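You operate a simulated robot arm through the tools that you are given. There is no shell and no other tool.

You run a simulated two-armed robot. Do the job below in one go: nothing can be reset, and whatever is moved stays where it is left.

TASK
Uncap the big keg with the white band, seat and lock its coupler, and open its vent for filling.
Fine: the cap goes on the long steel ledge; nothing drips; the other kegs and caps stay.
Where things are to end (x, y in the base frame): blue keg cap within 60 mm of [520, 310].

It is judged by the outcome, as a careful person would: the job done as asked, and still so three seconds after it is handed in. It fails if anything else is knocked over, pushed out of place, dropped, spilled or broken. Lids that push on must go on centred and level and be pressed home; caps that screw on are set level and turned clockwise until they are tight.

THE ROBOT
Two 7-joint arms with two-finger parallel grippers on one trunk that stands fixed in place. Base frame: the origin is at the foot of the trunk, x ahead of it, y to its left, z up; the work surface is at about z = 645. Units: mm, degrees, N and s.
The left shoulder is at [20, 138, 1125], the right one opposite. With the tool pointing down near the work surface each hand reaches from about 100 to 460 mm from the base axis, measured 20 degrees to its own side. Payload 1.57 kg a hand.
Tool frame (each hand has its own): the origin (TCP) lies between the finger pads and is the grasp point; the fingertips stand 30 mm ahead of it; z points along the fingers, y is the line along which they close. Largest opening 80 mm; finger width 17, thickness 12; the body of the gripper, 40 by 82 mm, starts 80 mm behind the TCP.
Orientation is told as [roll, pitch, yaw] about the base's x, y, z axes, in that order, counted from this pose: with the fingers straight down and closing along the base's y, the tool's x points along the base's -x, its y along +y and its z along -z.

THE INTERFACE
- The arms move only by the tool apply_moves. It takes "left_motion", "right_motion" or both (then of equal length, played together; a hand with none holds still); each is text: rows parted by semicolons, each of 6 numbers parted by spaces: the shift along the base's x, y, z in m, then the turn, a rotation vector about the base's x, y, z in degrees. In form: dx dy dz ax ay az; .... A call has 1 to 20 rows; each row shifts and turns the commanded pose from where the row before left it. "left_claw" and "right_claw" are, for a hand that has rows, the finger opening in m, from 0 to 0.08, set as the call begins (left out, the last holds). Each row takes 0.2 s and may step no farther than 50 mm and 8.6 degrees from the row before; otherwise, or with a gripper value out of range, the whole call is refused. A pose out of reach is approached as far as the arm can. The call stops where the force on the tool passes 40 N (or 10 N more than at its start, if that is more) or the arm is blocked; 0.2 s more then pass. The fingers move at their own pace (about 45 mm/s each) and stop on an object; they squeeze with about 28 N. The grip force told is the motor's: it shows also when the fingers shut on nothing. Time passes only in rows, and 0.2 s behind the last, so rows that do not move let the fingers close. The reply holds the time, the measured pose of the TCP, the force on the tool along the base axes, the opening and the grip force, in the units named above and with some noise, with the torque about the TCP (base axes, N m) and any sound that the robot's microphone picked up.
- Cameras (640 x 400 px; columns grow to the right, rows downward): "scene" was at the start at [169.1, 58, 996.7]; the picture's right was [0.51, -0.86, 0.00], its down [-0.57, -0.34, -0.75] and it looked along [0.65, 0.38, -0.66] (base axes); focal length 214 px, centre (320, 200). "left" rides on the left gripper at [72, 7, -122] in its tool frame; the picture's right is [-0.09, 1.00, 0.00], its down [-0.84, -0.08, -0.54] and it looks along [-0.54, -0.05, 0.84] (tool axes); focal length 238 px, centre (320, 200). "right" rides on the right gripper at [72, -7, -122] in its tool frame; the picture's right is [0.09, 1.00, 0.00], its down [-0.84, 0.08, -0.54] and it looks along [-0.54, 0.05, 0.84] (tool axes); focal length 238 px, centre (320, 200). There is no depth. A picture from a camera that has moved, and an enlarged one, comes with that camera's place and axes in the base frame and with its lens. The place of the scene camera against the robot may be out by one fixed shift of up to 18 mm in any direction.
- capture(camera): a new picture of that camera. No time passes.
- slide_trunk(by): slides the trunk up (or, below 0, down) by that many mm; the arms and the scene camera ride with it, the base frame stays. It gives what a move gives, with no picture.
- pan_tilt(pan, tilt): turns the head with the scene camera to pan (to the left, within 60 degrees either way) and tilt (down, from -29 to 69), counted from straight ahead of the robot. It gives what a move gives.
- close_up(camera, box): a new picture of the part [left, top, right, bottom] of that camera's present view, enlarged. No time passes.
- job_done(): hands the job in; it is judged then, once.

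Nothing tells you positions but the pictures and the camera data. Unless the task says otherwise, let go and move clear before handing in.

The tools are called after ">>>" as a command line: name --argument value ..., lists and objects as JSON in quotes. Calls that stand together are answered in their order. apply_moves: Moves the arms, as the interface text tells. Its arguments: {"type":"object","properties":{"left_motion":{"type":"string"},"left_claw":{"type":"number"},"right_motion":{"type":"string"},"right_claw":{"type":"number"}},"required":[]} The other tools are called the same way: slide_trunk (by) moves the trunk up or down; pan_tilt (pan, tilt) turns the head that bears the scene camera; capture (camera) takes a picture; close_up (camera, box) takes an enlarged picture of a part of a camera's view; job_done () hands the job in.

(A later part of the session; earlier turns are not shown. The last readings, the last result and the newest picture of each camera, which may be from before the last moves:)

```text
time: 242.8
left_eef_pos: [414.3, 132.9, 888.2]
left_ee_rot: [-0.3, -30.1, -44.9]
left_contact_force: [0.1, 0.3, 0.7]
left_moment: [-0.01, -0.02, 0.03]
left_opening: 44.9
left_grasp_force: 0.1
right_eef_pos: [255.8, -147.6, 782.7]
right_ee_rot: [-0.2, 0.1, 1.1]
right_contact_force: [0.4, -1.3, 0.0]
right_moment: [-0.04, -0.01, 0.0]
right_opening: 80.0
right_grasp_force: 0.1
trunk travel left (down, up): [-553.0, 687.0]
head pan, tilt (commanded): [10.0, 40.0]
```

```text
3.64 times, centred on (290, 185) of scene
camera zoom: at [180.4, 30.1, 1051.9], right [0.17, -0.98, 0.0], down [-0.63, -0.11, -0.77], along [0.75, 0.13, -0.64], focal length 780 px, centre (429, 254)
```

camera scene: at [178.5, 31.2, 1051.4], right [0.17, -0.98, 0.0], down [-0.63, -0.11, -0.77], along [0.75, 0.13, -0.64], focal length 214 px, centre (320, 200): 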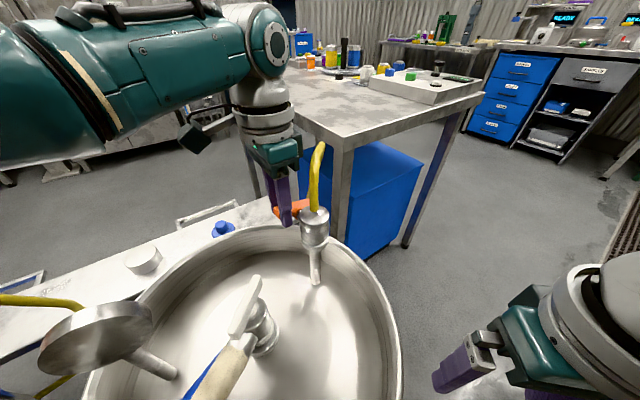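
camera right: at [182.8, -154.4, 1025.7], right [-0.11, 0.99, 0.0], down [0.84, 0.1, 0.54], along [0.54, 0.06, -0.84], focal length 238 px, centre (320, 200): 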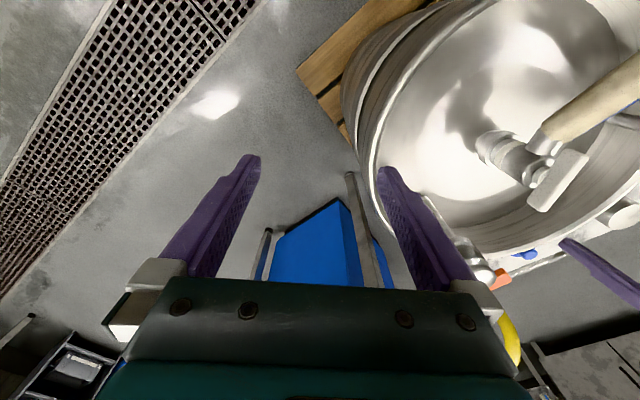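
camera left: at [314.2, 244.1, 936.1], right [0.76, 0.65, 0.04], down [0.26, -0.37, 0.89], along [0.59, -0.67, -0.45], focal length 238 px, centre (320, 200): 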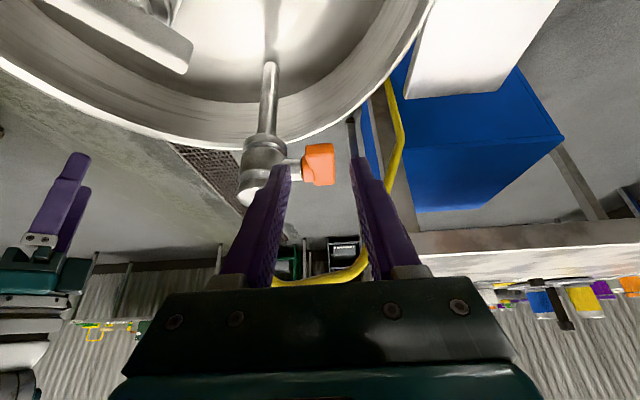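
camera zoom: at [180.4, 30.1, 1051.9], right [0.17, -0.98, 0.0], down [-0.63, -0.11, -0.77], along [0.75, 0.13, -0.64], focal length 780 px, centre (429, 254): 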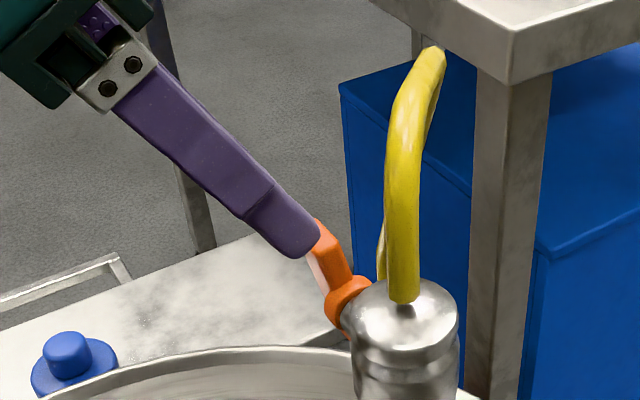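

>>> apply_moves --left_motion "0.0053 -0.0053 -0.013 0 0 0;0.0053 -0.0053 -0.013 0 0 0;0.0036 -0.0036 -0.0086 0 0 0;0 0 0 0 0 0"

>>> close_up --camera "left" --box '[245, 105, 395, 225]'

>>> close_up --camera "scene" --box '[230, 130, 350, 240]'

```text
time: 243.8
left_eef_pos: [429.1, 118.4, 852.7]
left_ee_rot: [-0.3, -30.0, -45.1]
left_contact_force: [-0.9, -0.1, -0.4]
left_moment: [-0.02, 0.0, -0.03]
left_opening: 45.1
left_grasp_force: 0.0
right_eef_pos: [255.7, -147.4, 783.8]
right_ee_rot: [-0.3, 0.0, 1.1]
right_contact_force: [0.1, 0.6, 0.4]
right_moment: [0.0, -0.01, 0.0]
right_opening: 80.1
right_grasp_force: 0.0
trunk travel left (down, up): [-553.0, 687.0]
head pan, tilt (commanded): [10.0, 40.0]
```

```text
3.33 times, centred on (320, 165) of left
camera zoom: at [346.1, 211.1, 923.5], right [0.76, 0.65, 0.04], down [0.27, -0.37, 0.89], along [0.59, -0.67, -0.46], focal length 794 px, centre (320, 317)
```

zoom: 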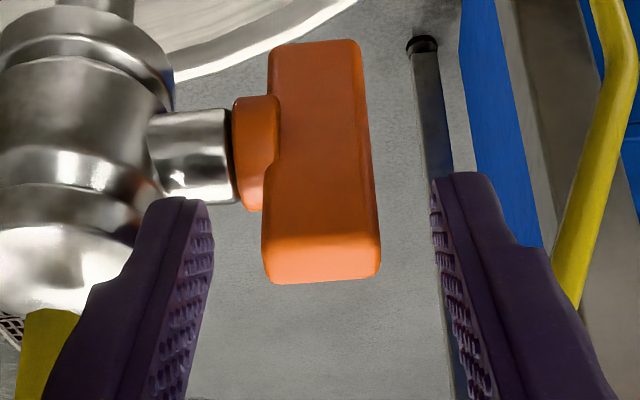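

```text
3.64 times, centred on (290, 185) of scene
camera zoom: at [180.4, 30.1, 1051.8], right [0.17, -0.98, 0.0], down [-0.63, -0.11, -0.77], along [0.75, 0.13, -0.64], focal length 780 px, centre (429, 254)
```

zoom: 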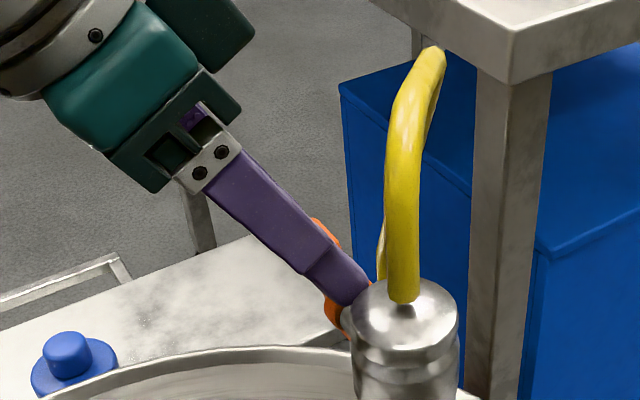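

>>> apply_moves --left_motion "0 0 0 0 0 0;0 0 0 0 0 0;0 0 0 0 0 0;0 0 0 0 0 0" --left_claw 0.0

>>> close_up --camera "left" --box '[245, 105, 395, 225]'

```text
time: 244.8
left_eef_pos: [429.0, 118.2, 853.7]
left_ee_rot: [-0.3, -30.0, -44.9]
left_contact_force: [0.3, -0.1, -0.9]
left_moment: [0.2, -0.24, 0.07]
left_opening: 23.8
left_grasp_force: 36.2
right_eef_pos: [253.9, -147.4, 783.6]
right_ee_rot: [-0.3, 0.2, 1.1]
right_contact_force: [-0.1, -0.6, 0.2]
right_moment: [0.01, -0.02, 0.03]
right_opening: 80.0
right_grasp_force: 0.1
trunk travel left (down, up): [-553.0, 687.0]
head pan, tilt (commanded): [10.0, 40.0]
```

```text
3.33 times, centred on (320, 165) of left
camera zoom: at [346.0, 211.0, 923.6], right [0.76, 0.65, 0.04], down [0.27, -0.37, 0.89], along [0.59, -0.67, -0.46], focal length 794 px, centre (320, 317)
```

zoom: 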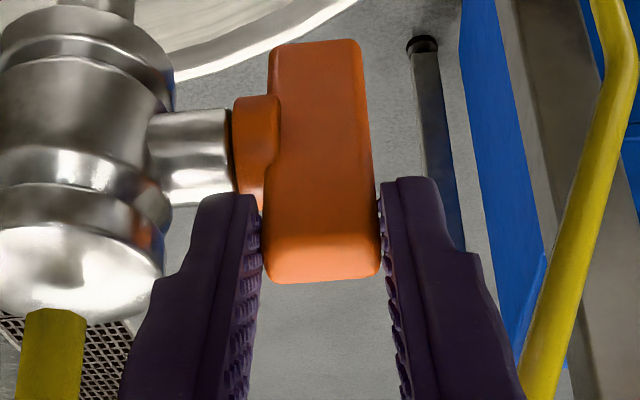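

>>> apply_moves --left_motion "0.0032 -0.0032 0.0016 3.545 3.525 0;0.0032 -0.0033 0.0012 3.545 3.525 0;0 0 0 0 0 0"

```text
time: 245.6
left_eef_pos: [434.1, 112.7, 856.3]
left_ee_rot: [-0.3, -19.9, -45.0]
left_contact_force: [-7.6, 2.1, 11.1]
left_moment: [0.22, 0.14, 0.02]
left_opening: 23.9
left_grasp_force: 35.8
right_eef_pos: [255.7, -145.8, 781.5]
right_ee_rot: [-0.2, 0.2, 1.1]
right_contact_force: [0.7, -0.2, -1.3]
right_moment: [0.0, 0.01, -0.02]
right_opening: 79.9
right_grasp_force: 0.0
trunk travel left (down, up): [-553.0, 687.0]
head pan, tilt (commanded): [10.0, 40.0]
```

>>> apply_moves --left_motion "0.0033 -0.0033 0.0006 3.545 3.525 0;0 0 0 0 0 0"

>>> close_up --camera "left" --box '[245, 105, 395, 225]'

>>> close_up --camera "scene" --box '[230, 130, 350, 240]'

```text
time: 246.2
left_eef_pos: [436.7, 110.2, 855.7]
left_ee_rot: [-0.3, -15.0, -45.0]
left_contact_force: [-11.8, 3.6, 15.1]
left_moment: [-0.54, -0.68, -0.06]
left_opening: 23.9
left_grasp_force: 35.5
right_eef_pos: [254.6, -146.7, 782.7]
right_ee_rot: [-0.2, 0.3, 1.0]
right_contact_force: [0.4, -0.5, -0.9]
right_moment: [-0.01, -0.01, 0.02]
right_opening: 80.1
right_grasp_force: 0.2
trunk travel left (down, up): [-553.0, 687.0]
head pan, tilt (commanded): [10.0, 40.0]
```

```text
3.33 times, centred on (320, 165) of left
camera zoom: at [370.9, 186.1, 956.8], right [0.77, 0.64, 0.02], down [0.42, -0.53, 0.74], along [0.48, -0.56, -0.67], focal length 794 px, centre (320, 317)
```

zoom: 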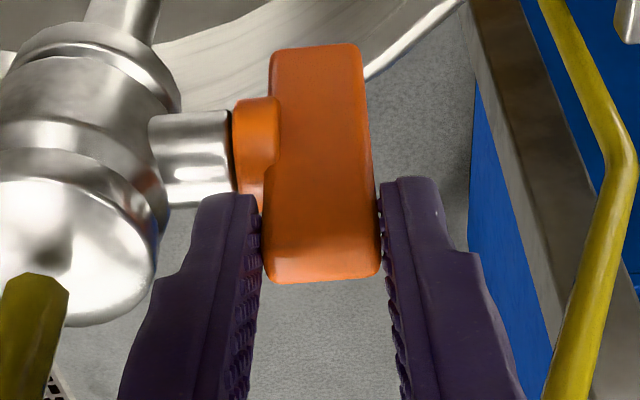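

```text
3.64 times, centred on (290, 185) of scene
camera zoom: at [179.6, 30.8, 1051.8], right [0.17, -0.98, 0.0], down [-0.63, -0.11, -0.77], along [0.75, 0.13, -0.64], focal length 780 px, centre (429, 254)
```

zoom: 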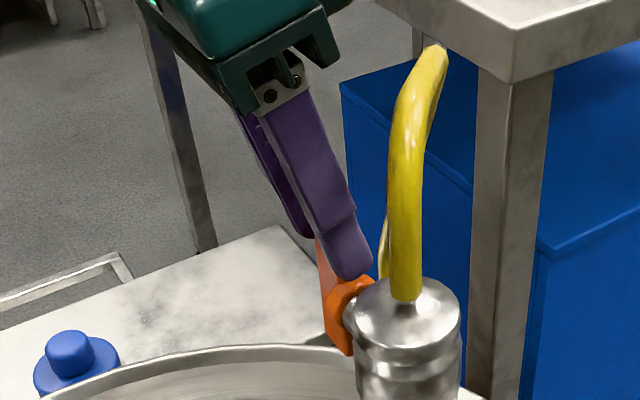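

A resisting torque (~0.9 N·m) appears: the end stop, with the bar essentially vertical. I'll nudge slightly to be sure, then release and inspect.

>>> apply_moves --left_motion "0.0017 -0.0017 0.0002 1.8 1.8 0;0 0 0 0 0 0"

```text
time: 246.8
left_eef_pos: [438.1, 109.8, 856.0]
left_ee_rot: [-0.3, -12.3, -45.0]
left_contact_force: [-13.7, 2.7, 17.2]
left_moment: [-0.43, -0.59, -0.08]
left_opening: 23.8
left_grasp_force: 36.3
right_eef_pos: [254.5, -145.4, 783.2]
right_ee_rot: [-0.2, 0.3, 1.1]
right_contact_force: [-0.5, -0.2, 0.0]
right_moment: [-0.02, 0.0, 0.0]
right_opening: 80.1
right_grasp_force: 0.2
trunk travel left (down, up): [-553.0, 687.0]
head pan, tilt (commanded): [10.0, 40.0]
```

>>> close_up --camera "left" --box '[245, 105, 395, 225]'

>>> close_up --camera "scene" --box '[260, 180, 330, 240]'

```text
3.33 times, centred on (320, 165) of left
camera zoom: at [375.4, 181.8, 960.7], right [0.77, 0.64, 0.01], down [0.44, -0.55, 0.71], along [0.46, -0.54, -0.71], focal length 794 px, centre (320, 317)
```

zoom: 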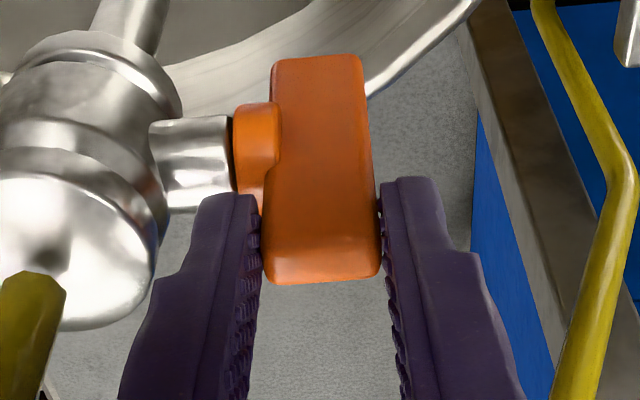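

```text
6.67 times, centred on (295, 210) of scene
camera zoom: at [179.3, 30.7, 1051.7], right [0.17, -0.98, 0.0], down [-0.63, -0.11, -0.77], along [0.75, 0.13, -0.64], focal length 1430 px, centre (487, 133)
```

zoom: 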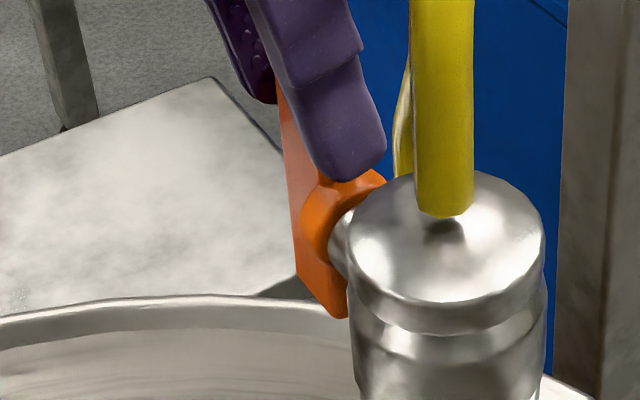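

The bar stays while the hand turns: it is at its stop, vertical — vent open. Relax the twist and release.

>>> apply_moves --left_motion "-0.0017 0.0017 -0.0002 -1.8 -1.8 0;-0.001 0.001 -0.0005 -1 -1 0;0 0 0 0 0 0"

>>> apply_moves --left_motion "0 0 0 0 0 0;0 0 0 0 0 0;0 0 0 0 0 0" --left_claw 0.045

```text
time: 247.6
left_eef_pos: [435.4, 112.0, 855.5]
left_ee_rot: [-0.3, -16.3, -45.0]
left_contact_force: [-16.3, 2.4, 20.9]
left_moment: [0.43, 0.21, -0.08]
left_opening: 23.7
left_grasp_force: 36.2
right_eef_pos: [254.1, -145.3, 783.2]
right_ee_rot: [-0.3, 0.2, 1.0]
right_contact_force: [-0.3, -0.3, -0.1]
right_moment: [0.0, 0.06, 0.01]
right_opening: 79.9
right_grasp_force: 0.0
trunk travel left (down, up): [-553.0, 687.0]
head pan, tilt (commanded): [10.0, 40.0]
```

```text
time: 248.4
left_eef_pos: [437.6, 110.2, 855.4]
left_ee_rot: [-0.4, -16.4, -45.0]
left_contact_force: [0.3, 0.8, 0.4]
left_moment: [0.01, 0.01, 0.0]
left_opening: 45.2
left_grasp_force: 0.2
right_eef_pos: [255.2, -146.7, 783.5]
right_ee_rot: [-0.2, 0.1, 1.1]
right_contact_force: [0.3, -0.2, -0.6]
right_moment: [0.02, 0.02, -0.02]
right_opening: 79.7
right_grasp_force: 0.1
trunk travel left (down, up): [-553.0, 687.0]
head pan, tilt (commanded): [10.0, 40.0]
```

Released. Withdraw along the tool axis and look.

>>> apply_moves --left_motion "-0.003 0.003 0.0145 0 0 0;-0.004 0.004 0.019 0 0 0;-0.005 0.005 0.024 0 0 0;0 0 0 0 0 0"

>>> close_up --camera "scene" --box '[230, 130, 350, 240]'

>>> close_up --camera "left" --box '[245, 85, 395, 225]'

>>> capture --camera "scene"

```text
time: 249.4
left_eef_pos: [426.3, 122.1, 914.3]
left_ee_rot: [-0.4, -16.5, -45.0]
left_contact_force: [1.4, 0.1, 0.0]
left_moment: [-0.03, -0.01, 0.01]
left_opening: 45.0
left_grasp_force: 0.0
right_eef_pos: [254.6, -148.2, 783.7]
right_ee_rot: [-0.2, 0.1, 1.0]
right_contact_force: [0.0, -1.1, -0.8]
right_moment: [-0.02, -0.02, 0.02]
right_opening: 79.8
right_grasp_force: 0.2
trunk travel left (down, up): [-553.0, 687.0]
head pan, tilt (commanded): [10.0, 40.0]
```

```text
3.64 times, centred on (290, 185) of scene
camera zoom: at [180.4, 30.1, 1051.8], right [0.17, -0.98, 0.0], down [-0.63, -0.11, -0.77], along [0.75, 0.13, -0.64], focal length 780 px, centre (429, 254)
```

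zoom: 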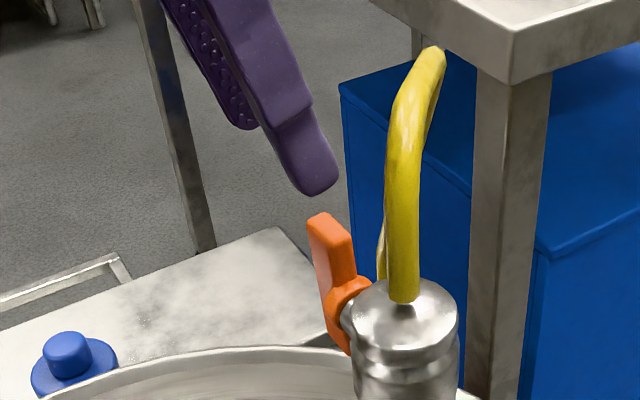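

```text
2.86 times, centred on (320, 155) of left
camera zoom: at [357.8, 200.3, 1012.1], right [0.77, 0.64, 0.02], down [0.41, -0.51, 0.76], along [0.5, -0.57, -0.65], focal length 681 px, centre (320, 329)
```

zoom: 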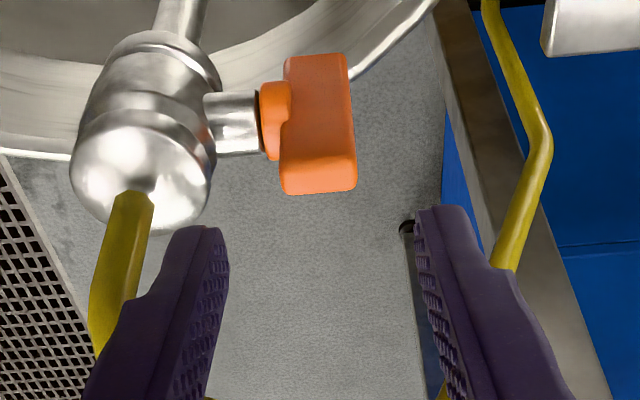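

```text
taken
camera scene: at [180.4, 30.1, 1051.8], right [0.17, -0.98, 0.0], down [-0.63, -0.11, -0.77], along [0.75, 0.13, -0.64], focal length 214 px, centre (320, 200)
```

scene: 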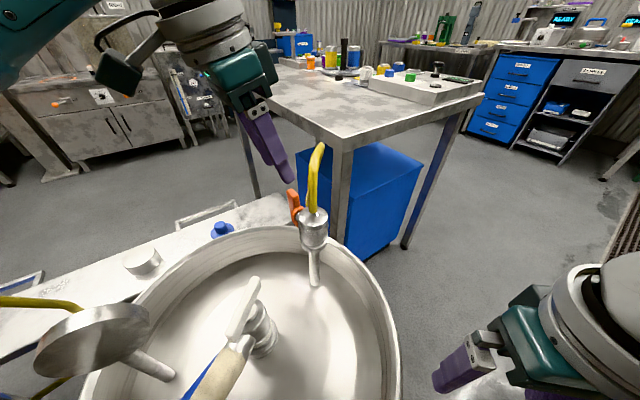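

The bar stands almost vertical (perhaps 4° short). To be sure it's fully open, I'll close the fingers and push the top of the bar gently to its stop.

>>> apply_moves --left_motion "-0.005 0.004 0 0 0 0;0 0 0 0 0 0;0 0 -0.02 0 0 0;0 0 -0.02 0 0 0;0 0 -0.014 0 0 0;0 0 0 0 0 0" --left_claw 0.0

>>> close_up --camera "left" --box '[245, 85, 395, 225]'

>>> close_up --camera "scene" --box '[230, 130, 350, 240]'

```text
time: 250.8
left_eef_pos: [420.8, 126.4, 859.8]
left_ee_rot: [-0.3, -16.4, -45.0]
left_contact_force: [-0.7, -0.1, 0.3]
left_moment: [-0.01, 0.01, 0.04]
left_opening: 0.0
left_grasp_force: 21.2
right_eef_pos: [254.9, -147.4, 781.7]
right_ee_rot: [-0.2, 0.0, 1.0]
right_contact_force: [0.1, -0.3, 0.0]
right_moment: [0.0, 0.03, -0.03]
right_opening: 79.9
right_grasp_force: 0.0
trunk travel left (down, up): [-553.0, 687.0]
head pan, tilt (commanded): [10.0, 40.0]
```

```text
2.86 times, centred on (320, 155) of left
camera zoom: at [352.3, 203.5, 957.6], right [0.77, 0.64, 0.02], down [0.41, -0.51, 0.76], along [0.5, -0.57, -0.65], focal length 681 px, centre (320, 329)
```

zoom: 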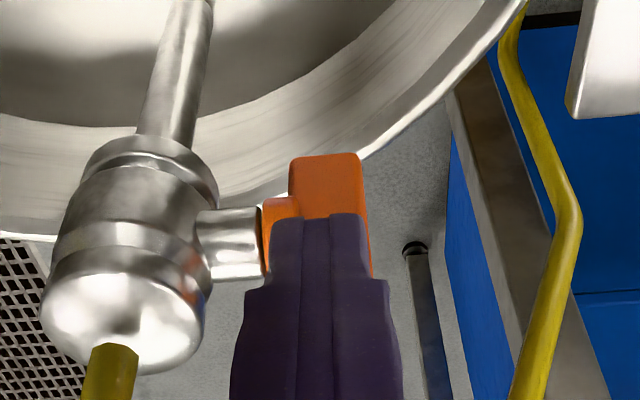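

```text
3.64 times, centred on (290, 185) of scene
camera zoom: at [180.4, 30.1, 1051.8], right [0.17, -0.98, 0.0], down [-0.63, -0.11, -0.77], along [0.75, 0.13, -0.64], focal length 780 px, centre (429, 254)
```

zoom: 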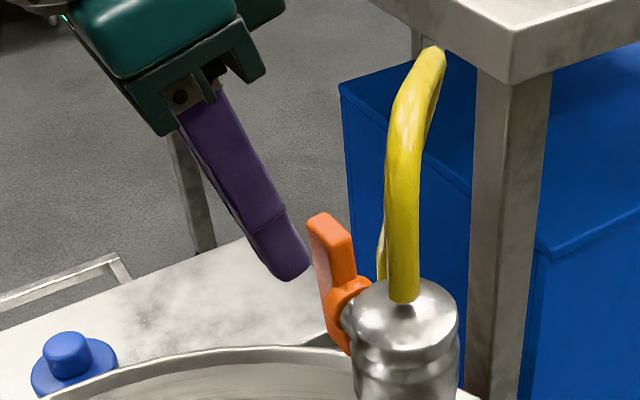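

Fingers closed beside the bar's top half. Pushing gently toward the stop.

>>> apply_moves --left_motion "0.0028 -0.0028 0 0 0 0;0.0021 -0.0021 0 0 0 0;0.0014 -0.0014 0 0 0 0;0 0 0 0 0 0"

```text
time: 251.8
left_eef_pos: [426.3, 120.1, 859.5]
left_ee_rot: [-0.2, -16.4, -45.0]
left_contact_force: [-0.9, 0.2, 0.3]
left_moment: [0.03, 0.04, 0.01]
left_opening: 0.0
left_grasp_force: 21.3
right_eef_pos: [255.5, -147.8, 780.8]
right_ee_rot: [-0.2, 0.2, 1.0]
right_contact_force: [1.4, 0.5, -0.5]
right_moment: [-0.02, 0.02, 0.02]
right_opening: 80.1
right_grasp_force: 0.3
trunk travel left (down, up): [-553.0, 687.0]
head pan, tilt (commanded): [10.0, 40.0]
```

>>> apply_moves --left_motion "0.0014 -0.0014 0 0 0 0;0.0014 -0.0014 0 0 0 0;0.0007 -0.0007 0 0 0 0;0 0 0 0 0 0"

```text
time: 252.8
left_eef_pos: [427.7, 119.6, 859.2]
left_ee_rot: [-0.3, -15.9, -45.0]
left_contact_force: [-16.6, 11.8, 6.1]
left_moment: [0.15, 0.46, -0.06]
left_opening: 0.1
left_grasp_force: 21.0
right_eef_pos: [252.6, -144.8, 782.0]
right_ee_rot: [-0.2, 0.3, 1.1]
right_contact_force: [-0.1, 0.0, -0.1]
right_moment: [0.03, 0.01, 0.0]
right_opening: 79.8
right_grasp_force: 0.1
trunk travel left (down, up): [-553.0, 687.0]
head pan, tilt (commanded): [10.0, 40.0]
```

>>> apply_moves --left_motion "0.0007 -0.0007 0 0 0 0;0.0007 -0.0007 0 0 0 0;0 0 0 0 0 0"

>>> close_up --camera "scene" --box '[230, 130, 350, 240]'

```text
time: 253.6
left_eef_pos: [427.1, 119.6, 859.1]
left_ee_rot: [-0.3, -15.8, -44.9]
left_contact_force: [-19.7, 17.7, 10.8]
left_moment: [0.37, 0.34, -0.02]
left_opening: 0.0
left_grasp_force: 21.3
right_eef_pos: [252.8, -143.1, 782.3]
right_ee_rot: [0.1, 0.3, 1.1]
right_contact_force: [0.0, 0.2, 0.9]
right_moment: [-0.02, -0.02, 0.01]
right_opening: 80.0
right_grasp_force: 0.0
trunk travel left (down, up): [-553.0, 687.0]
head pan, tilt (commanded): [10.0, 40.0]
```

```text
3.64 times, centred on (290, 185) of scene
camera zoom: at [177.6, 33.4, 1051.4], right [0.17, -0.98, 0.0], down [-0.64, -0.11, -0.76], along [0.75, 0.14, -0.64], focal length 780 px, centre (429, 254)
```

zoom: 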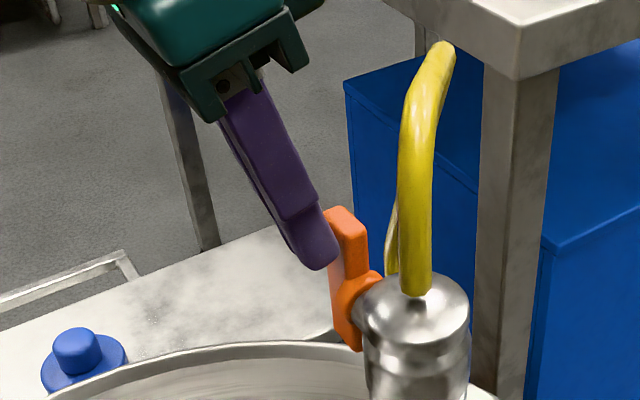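

The bar is now vertical and firmly against its stop. Backing off and rising clear.

>>> apply_moves --left_motion "-0.003 0.003 0 0 0 0;-0.006 0.006 0 0 0 0;-0.006 0.006 0.01 0 0 0;0 0 0.025 0 0 0;0 0 0.03 0 0 0;0 0 0 0 0 0"

>>> close_up --camera "scene" --box '[230, 130, 350, 240]'

>>> close_up --camera "left" --box '[230, 65, 390, 205]'

```text
time: 255.0
left_eef_pos: [417.5, 131.0, 924.6]
left_ee_rot: [-0.2, -16.5, -45.0]
left_contact_force: [0.1, 0.4, 0.8]
left_moment: [0.0, 0.02, -0.01]
left_opening: 0.0
left_grasp_force: 21.2
right_eef_pos: [255.3, -147.7, 783.8]
right_ee_rot: [-0.1, 0.1, 1.1]
right_contact_force: [0.1, 0.3, 0.2]
right_moment: [0.02, -0.02, -0.04]
right_opening: 80.1
right_grasp_force: 0.1
trunk travel left (down, up): [-553.0, 687.0]
head pan, tilt (commanded): [10.0, 40.0]
```

```text
3.64 times, centred on (290, 185) of scene
camera zoom: at [180.4, 30.1, 1051.8], right [0.17, -0.98, 0.0], down [-0.63, -0.11, -0.77], along [0.75, 0.13, -0.64], focal length 780 px, centre (429, 254)
```

zoom: 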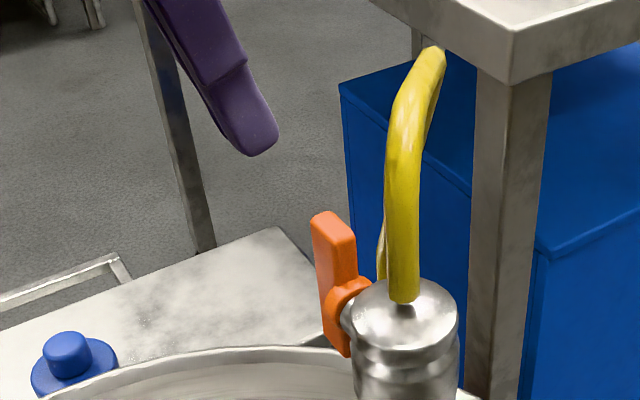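

```text
2.86 times, centred on (310, 135) of left
camera zoom: at [348.4, 207.9, 1022.1], right [0.77, 0.64, 0.02], down [0.41, -0.51, 0.76], along [0.5, -0.57, -0.65], focal length 681 px, centre (349, 386)
```

zoom: 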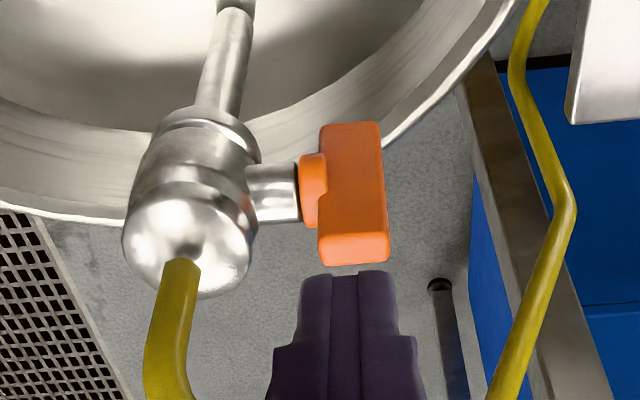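

The vent bar stands vertical at its stop. Now I'll move the left hand clear and check the overall scene.

>>> apply_moves --left_motion "-0.01 0.02 0.015 0 0 0;-0.01 0.02 0.015 0 0 0;-0.01 0.025 0.01 0 0 0;-0.01 0.025 0 0 0 0;-0.01 0.025 0 0 0 0;-0.005 0.025 0 0 0 0;0 0 0 0 0 0"

>>> slide_trunk --by 150

>>> pan_tilt --pan 20 --tilt 60

>>> capture --camera "scene"

>>> capture --camera "left"

>>> capture --camera "right"

```text
time: 256.6
left_eef_pos: [362.6, 270.3, 964.1]
left_ee_rot: [-0.4, -16.4, -45.0]
left_contact_force: [-0.4, -0.3, 0.3]
left_moment: [-0.02, 0.0, -0.01]
left_opening: 0.1
left_grasp_force: 20.8
right_eef_pos: [255.7, -147.5, 783.7]
right_ee_rot: [-0.2, 0.1, 1.0]
right_contact_force: [1.5, -0.2, 0.1]
right_moment: [-0.01, -0.06, -0.03]
right_opening: 80.0
right_grasp_force: 0.1
trunk travel left (down, up): [-553.0, 687.0]
head pan, tilt (commanded): [10.0, 40.0]
```

```text
time: 258.4
left_eef_pos: [361.9, 268.7, 1113.2]
left_ee_rot: [-0.3, -16.4, -45.1]
left_contact_force: [0.0, -0.6, -0.2]
left_moment: [-0.02, 0.0, 0.0]
left_opening: 0.0
left_grasp_force: 21.1
right_eef_pos: [254.9, -146.9, 931.8]
right_ee_rot: [-0.2, 0.2, 1.1]
right_contact_force: [-0.1, -0.6, 0.0]
right_moment: [0.0, -0.03, 0.0]
right_opening: 79.8
right_grasp_force: 0.0
trunk travel left (down, up): [-703.0, 537.0]
head pan, tilt (commanded): [10.0, 40.0]
```

```text
time: 259.2
left_eef_pos: [362.0, 269.7, 1114.1]
left_ee_rot: [-0.2, -16.4, -45.0]
left_contact_force: [-0.9, -0.3, -0.1]
left_moment: [0.01, -0.01, -0.01]
left_opening: 0.0
left_grasp_force: 21.5
right_eef_pos: [255.1, -146.9, 932.8]
right_ee_rot: [-0.2, 0.1, 1.1]
right_contact_force: [1.0, 0.6, -0.6]
right_moment: [0.0, 0.03, -0.01]
right_opening: 79.7
right_grasp_force: 0.1
trunk travel left (down, up): [-703.0, 537.0]
head pan, tilt (commanded): [20.0, 60.0]
```

```text
taken
camera scene: at [159.3, 38.2, 1175.1], right [0.34, -0.94, 0.0], down [-0.81, -0.3, -0.5], along [0.47, 0.17, -0.87], focal length 214 px, centre (320, 200)
```

scene: 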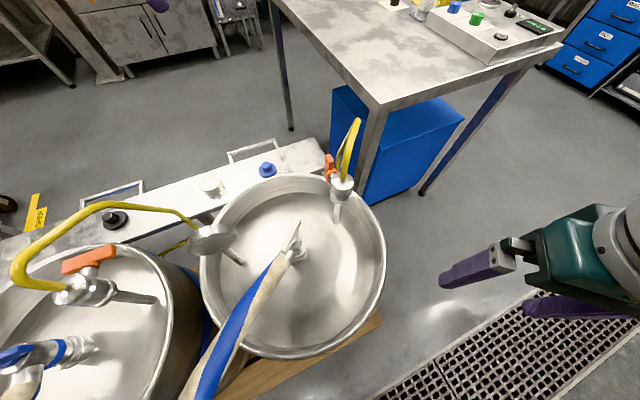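

```text
taken
camera left: at [293.7, 347.4, 1211.9], right [0.77, 0.64, 0.02], down [0.41, -0.51, 0.76], along [0.5, -0.57, -0.65], focal length 238 px, centre (320, 200)
```

left: 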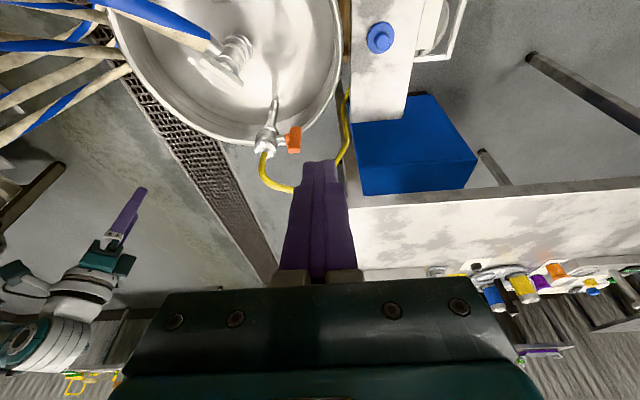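

```text
taken
camera right: at [183.2, -154.0, 1053.9], right [-0.11, 0.99, 0.0], down [0.84, 0.1, 0.54], along [0.54, 0.06, -0.84], focal length 238 px, centre (320, 200)
```

right: 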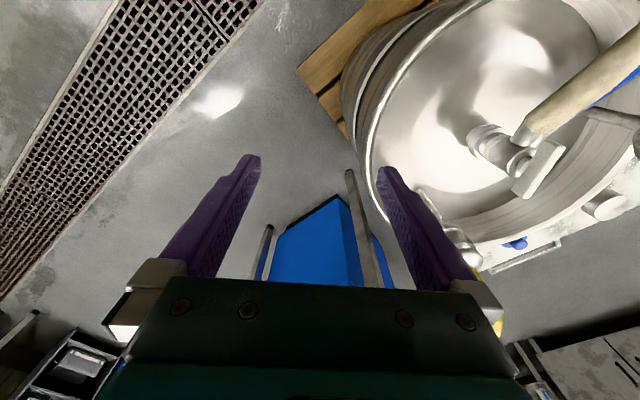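

All looks right: cap on the ledge, black cap untouched, coupler on the neck, vent bar vertical. A final close look at the coupler and vent.

>>> close_up --camera "right" --box '[450, 100, 590, 215]'

>>> close_up --camera "scene" --box '[190, 110, 400, 300]'

>>> close_up --camera "left" --box '[100, 0, 460, 200]'

```text
3.48 times, centred on (520, 158) of right
camera zoom: at [183.2, -154.0, 1053.9], right [-0.11, 0.99, 0.0], down [0.84, 0.1, 0.54], along [0.54, 0.06, -0.84], focal length 829 px, centre (-376, 348)
```

zoom: 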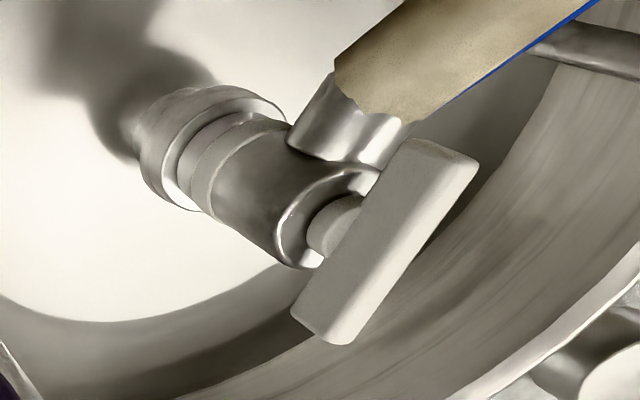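

```text
2.11 times, centred on (295, 205) of scene
camera zoom: at [159.3, 38.2, 1175.1], right [0.34, -0.94, 0.0], down [-0.81, -0.3, -0.5], along [0.47, 0.17, -0.87], focal length 452 px, centre (373, 190)
```

zoom: 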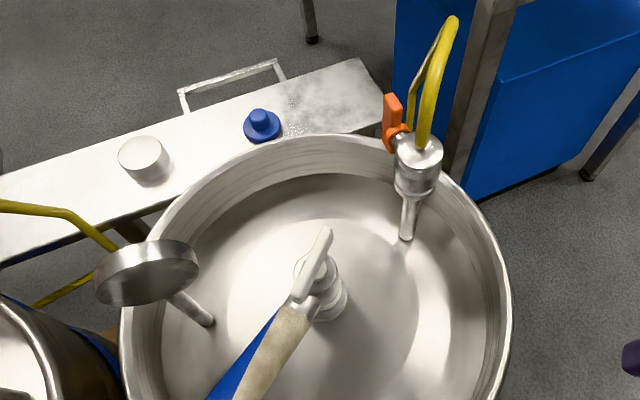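

```text
1.78 times, centred on (280, 100) of left
camera zoom: at [293.7, 347.4, 1211.9], right [0.77, 0.64, 0.02], down [0.41, -0.51, 0.76], along [0.5, -0.57, -0.65], focal length 424 px, centre (391, 378)
```

zoom: 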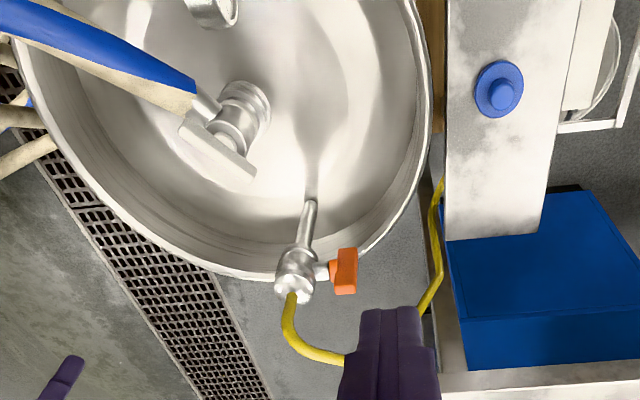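

The vent is fine. But when I relaxed the coupler handle before letting go, it may have come back ~6° from its stop. I'll nudge it fully home with a fingertip. First, head out of the way and the hand levelled.

>>> pan_tilt --pan -50 --tilt 10

>>> apply_moves --left_motion "0 -0.005 -0.02 3.9 3.9 0;0 -0.005 -0.02 3.9 3.9 0;0 -0.005 -0.02 3.8 3.8 0;-0.003 -0.005 -0.02 0 0 7.5;-0.003 -0.005 -0.02 0 0 7.5;-0.003 -0.005 -0.02 0 0 7.5;-0.003 -0.005 -0.02 0 0 7.5;-0.003 -0.005 -0.02 0 0 7.5;-0.003 -0.005 -0.02 0 0 7.5;0 0 0 0 0 0"

```text
time: 260.6
left_eef_pos: [362.5, 268.1, 1116.0]
left_ee_rot: [-0.3, -16.4, -45.0]
left_contact_force: [0.4, 0.0, 0.0]
left_moment: [-0.01, 0.01, 0.0]
left_opening: 0.2
left_grasp_force: 20.9
right_eef_pos: [255.1, -147.8, 932.2]
right_ee_rot: [-0.2, 0.2, 1.1]
right_contact_force: [-0.2, 0.2, 0.1]
right_moment: [0.01, -0.01, 0.02]
right_opening: 79.9
right_grasp_force: 0.1
trunk travel left (down, up): [-703.0, 537.0]
head pan, tilt (commanded): [-50.0, 10.0]
```

```text
time: 262.8
left_eef_pos: [345.3, 224.1, 933.7]
left_ee_rot: [-0.3, -0.1, 0.2]
left_contact_force: [-0.2, -0.1, 0.3]
left_moment: [0.01, -0.01, 0.02]
left_opening: 0.0
left_grasp_force: 21.6
right_eef_pos: [255.7, -147.2, 932.8]
right_ee_rot: [-0.1, 0.1, 1.0]
right_contact_force: [0.1, -0.6, -0.2]
right_moment: [0.0, 0.01, 0.02]
right_opening: 79.9
right_grasp_force: 0.1
trunk travel left (down, up): [-703.0, 537.0]
head pan, tilt (commanded): [-50.0, 10.0]
```

>>> apply_moves --left_motion "-0.0083 -0.0148 -0.016 0 0 0;-0.0083 -0.0148 -0.016 0 0 0;-0.0083 -0.0148 -0.016 0 0 0;-0.0083 -0.0148 -0.014 0 0 0;0 0 0 0 0 0"

>>> capture --camera "left"

>>> close_up --camera "right" --box '[450, 80, 640, 230]'

```text
time: 264.0
left_eef_pos: [311.2, 164.4, 872.2]
left_ee_rot: [-0.3, 0.0, 0.0]
left_contact_force: [0.2, 0.2, 0.3]
left_moment: [-0.06, -0.01, 0.03]
left_opening: 0.1
left_grasp_force: 20.9
right_eef_pos: [255.4, -147.5, 933.0]
right_ee_rot: [-0.3, 0.1, 1.2]
right_contact_force: [0.4, -0.2, -0.5]
right_moment: [0.01, 0.0, 0.02]
right_opening: 80.1
right_grasp_force: 0.0
trunk travel left (down, up): [-703.0, 537.0]
head pan, tilt (commanded): [-50.0, 10.0]
```

```text
taken
camera left: at [238.5, 172.0, 995.2], right [0.09, 1.0, 0.0], down [0.84, -0.07, 0.54], along [0.54, -0.05, -0.84], focal length 238 px, centre (320, 200)
```

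left: 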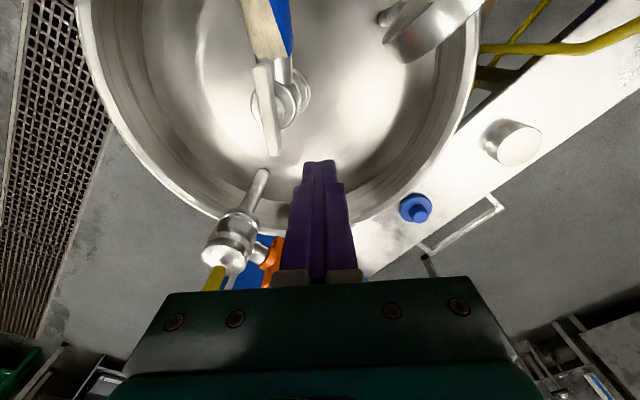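

```text
2.67 times, centred on (545, 155) of right
camera zoom: at [183.2, -154.1, 1053.9], right [-0.11, 0.99, 0.0], down [0.84, 0.1, 0.54], along [0.54, 0.06, -0.84], focal length 636 px, centre (-280, 320)
```

zoom: 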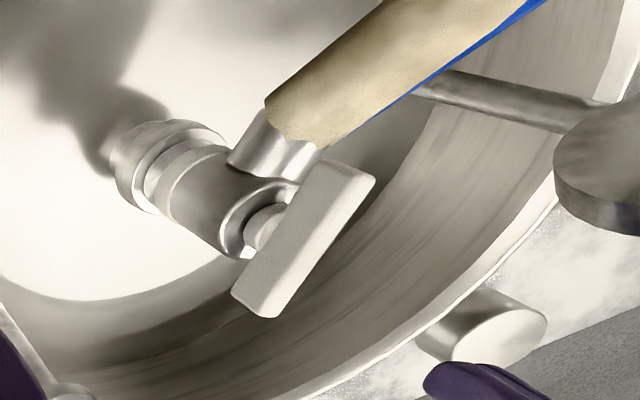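

>>> close_up --camera "left" --box '[220, 40, 360, 180]'

```text
2.86 times, centred on (290, 110) of left
camera zoom: at [238.5, 172.0, 995.2], right [0.09, 1.0, 0.0], down [0.84, -0.07, 0.54], along [0.54, -0.05, -0.84], focal length 681 px, centre (406, 457)
```

zoom: 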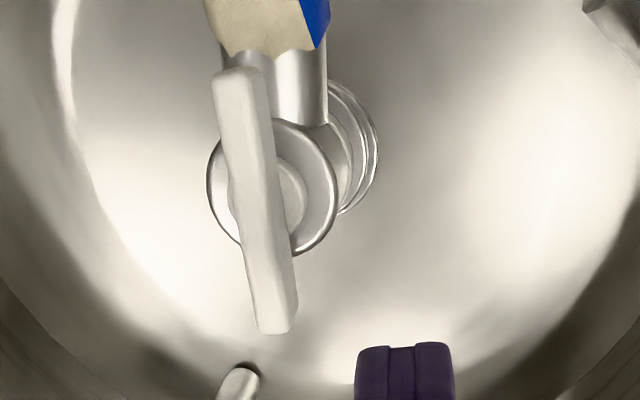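

The handle is a few degrees short of its stop. I'll lower the closed fingertips beside its far end and push it home.

>>> apply_moves --left_motion "-0.001 0 -0.02 0 0 0;-0.001 0 -0.02 0 0 0;0 0 -0.02 0 0 0;0 0 -0.006 0 0 0;0 -0.008 0 0 0 0;0 0 0 0 0 0"

>>> close_up --camera "left" --box '[220, 70, 380, 210]'

>>> close_up --camera "right" --box '[450, 80, 640, 230]'

```text
time: 265.4
left_eef_pos: [308.1, 157.7, 806.5]
left_ee_rot: [-0.3, 0.0, 0.1]
left_contact_force: [-0.5, -0.1, 0.0]
left_moment: [-0.01, -0.01, 0.02]
left_opening: 0.0
left_grasp_force: 21.0
right_eef_pos: [255.5, -146.7, 932.9]
right_ee_rot: [-0.2, 0.1, 1.2]
right_contact_force: [0.0, -1.4, 0.6]
right_moment: [0.03, 0.02, 0.02]
right_opening: 80.1
right_grasp_force: 0.0
trunk travel left (down, up): [-703.0, 537.0]
head pan, tilt (commanded): [-50.0, 10.0]
```

```text
2.86 times, centred on (300, 140) of left
camera zoom: at [236.6, 163.5, 929.6], right [0.09, 1.0, 0.0], down [0.84, -0.07, 0.54], along [0.54, -0.05, -0.84], focal length 681 px, centre (377, 371)
```

zoom: 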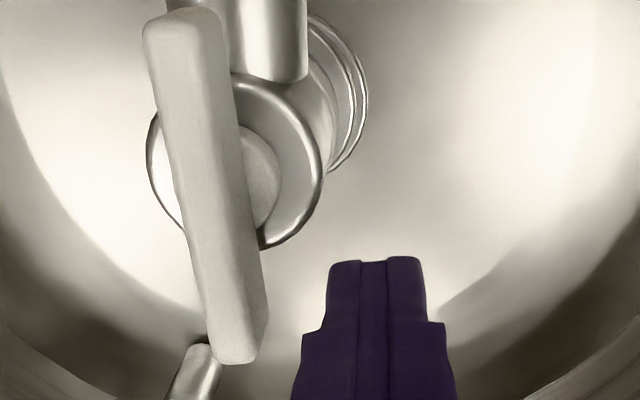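

```text
2.67 times, centred on (545, 155) of right
camera zoom: at [183.2, -154.1, 1053.9], right [-0.11, 0.99, 0.0], down [0.84, 0.1, 0.54], along [0.54, 0.06, -0.84], focal length 636 px, centre (-280, 320)
```

zoom: 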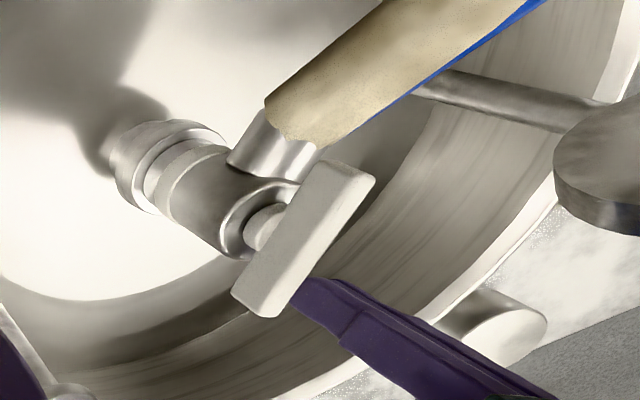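

>>> apply_moves --left_motion "0 -0.006 0 0 0 0;0 -0.005 0 0 0 0;0 -0.002 0 0 0 0;0 0 0 0 0 0"

>>> apply_moves --left_motion "0 -0.0015 0 0 0 0;0 -0.0015 0 0 0 0;0 0 0 0 0 0"

>>> close_up --camera "left" --box '[220, 70, 380, 210]'

```text
time: 266.4
left_eef_pos: [308.6, 143.5, 806.3]
left_ee_rot: [-0.3, 0.0, 0.0]
left_contact_force: [-0.7, 0.0, -0.3]
left_moment: [-0.02, -0.02, -0.01]
left_opening: 0.1
left_grasp_force: 20.8
right_eef_pos: [257.1, -148.1, 933.2]
right_ee_rot: [-0.3, 0.2, 1.1]
right_contact_force: [-0.3, 0.1, 0.3]
right_moment: [-0.01, -0.02, 0.0]
right_opening: 79.8
right_grasp_force: 0.1
trunk travel left (down, up): [-703.0, 537.0]
head pan, tilt (commanded): [-50.0, 10.0]
```

```text
time: 267.2
left_eef_pos: [307.9, 140.5, 806.7]
left_ee_rot: [-0.3, -0.1, 0.0]
left_contact_force: [-0.2, 0.0, -1.0]
left_moment: [-0.01, 0.02, 0.02]
left_opening: 0.1
left_grasp_force: 20.9
right_eef_pos: [256.1, -148.1, 933.3]
right_ee_rot: [-0.2, 0.1, 1.2]
right_contact_force: [0.2, -0.1, -0.1]
right_moment: [0.05, 0.0, 0.02]
right_opening: 80.0
right_grasp_force: 0.1
trunk travel left (down, up): [-703.0, 537.0]
head pan, tilt (commanded): [-50.0, 10.0]
```

```text
2.86 times, centred on (300, 140) of left
camera zoom: at [236.4, 147.8, 929.1], right [0.09, 1.0, 0.0], down [0.84, -0.07, 0.54], along [0.54, -0.05, -0.84], focal length 681 px, centre (377, 371)
```

zoom: 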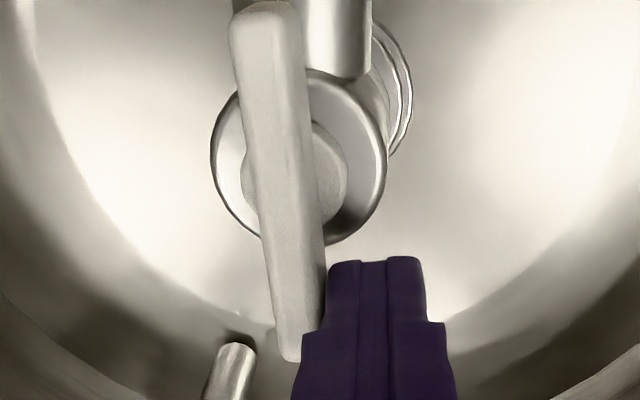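

>>> apply_moves --left_motion "0 -0.0015 0 0 0 0;0 -0.0015 0 0 0 0;0 -0.0015 0 0 0 0;0 0 0 0 0 0"

>>> close_up --camera "left" --box '[220, 70, 380, 210]'

```text
time: 268.2
left_eef_pos: [309.4, 138.8, 807.2]
left_ee_rot: [-0.2, 0.1, 0.0]
left_contact_force: [0.8, 1.9, 0.0]
left_moment: [0.06, -0.04, 0.02]
left_opening: 0.0
left_grasp_force: 21.1
right_eef_pos: [253.8, -146.9, 933.0]
right_ee_rot: [-0.3, 0.1, 1.1]
right_contact_force: [0.1, -0.6, 0.2]
right_moment: [0.02, 0.03, 0.01]
right_opening: 79.9
right_grasp_force: 0.1
trunk travel left (down, up): [-703.0, 537.0]
head pan, tilt (commanded): [-50.0, 10.0]
```

```text
2.86 times, centred on (300, 140) of left
camera zoom: at [236.8, 144.5, 929.4], right [0.09, 1.0, 0.0], down [0.84, -0.07, 0.54], along [0.54, -0.05, -0.84], focal length 681 px, centre (377, 371)
```

zoom: 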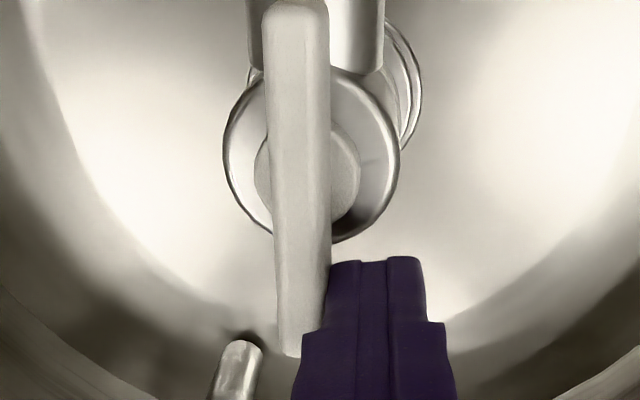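

The handle moves toward its stop. A bit more until resistance.

>>> apply_moves --left_motion "0 -0.0015 0 0 0 0;0 -0.0015 0 0 0 0;0 0 0 0 0 0"

>>> close_up --camera "left" --box '[220, 70, 380, 210]'

```text
time: 269.0
left_eef_pos: [310.5, 137.5, 806.8]
left_ee_rot: [-0.1, 0.1, 0.0]
left_contact_force: [1.8, 9.7, -2.8]
left_moment: [0.23, -0.08, -0.04]
left_opening: 0.0
left_grasp_force: 21.4
right_eef_pos: [254.7, -145.1, 933.4]
right_ee_rot: [-0.2, 0.1, 1.1]
right_contact_force: [-0.1, 0.1, -0.1]
right_moment: [0.01, -0.01, 0.02]
right_opening: 80.3
right_grasp_force: 0.0
trunk travel left (down, up): [-703.0, 537.0]
head pan, tilt (commanded): [-50.0, 10.0]
```

```text
2.86 times, centred on (300, 140) of left
camera zoom: at [236.9, 143.5, 929.5], right [0.09, 1.0, 0.0], down [0.84, -0.08, 0.54], along [0.54, -0.05, -0.84], focal length 681 px, centre (377, 371)
```

zoom: 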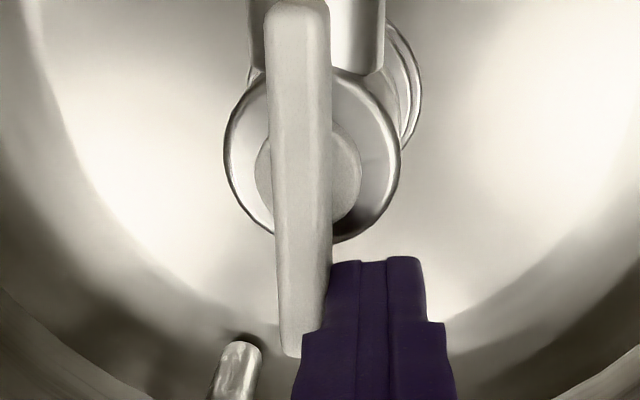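

Now it is against its stop (10 N). Back off and rise clear.

>>> apply_moves --left_motion "0 0.003 0 0 0 0;0 0.008 0 0 0 0;0 0.01 0 0 0 0;0 0.003 0.02 0 0 0;0 0 0.03 0 0 0;0 0 0.03 0 0 0;0 0 0 0 0 0"

>>> close_up --camera "left" --box '[200, 40, 400, 200]'

>>> close_up --camera "right" --box '[450, 80, 640, 230]'

```text
time: 270.6
left_eef_pos: [307.8, 157.3, 888.6]
left_ee_rot: [-0.3, 0.0, 0.1]
left_contact_force: [0.5, 0.9, -0.1]
left_moment: [-0.05, 0.02, -0.01]
left_opening: 0.0
left_grasp_force: 21.0
right_eef_pos: [254.8, -146.2, 932.6]
right_ee_rot: [-0.2, 0.1, 1.0]
right_contact_force: [0.9, 0.1, 0.3]
right_moment: [0.01, -0.02, -0.02]
right_opening: 80.0
right_grasp_force: 0.2
trunk travel left (down, up): [-703.0, 537.0]
head pan, tilt (commanded): [-50.0, 10.0]
```

```text
2.50 times, centred on (300, 120) of left
camera zoom: at [235.5, 164.2, 1011.8], right [0.09, 1.0, 0.0], down [0.84, -0.07, 0.54], along [0.54, -0.05, -0.84], focal length 596 px, centre (370, 400)
```

zoom: 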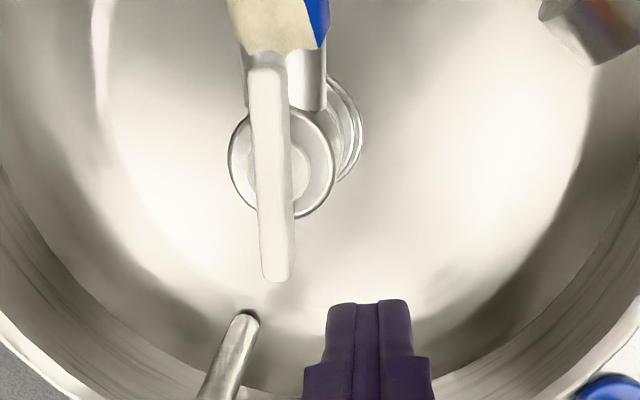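

```text
2.67 times, centred on (545, 155) of right
camera zoom: at [183.3, -154.0, 1053.9], right [-0.11, 0.99, 0.0], down [0.84, 0.1, 0.54], along [0.54, 0.06, -0.84], focal length 636 px, centre (-280, 320)
```

zoom: 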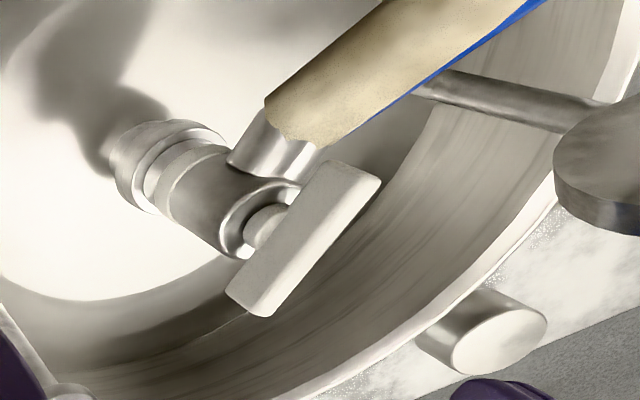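

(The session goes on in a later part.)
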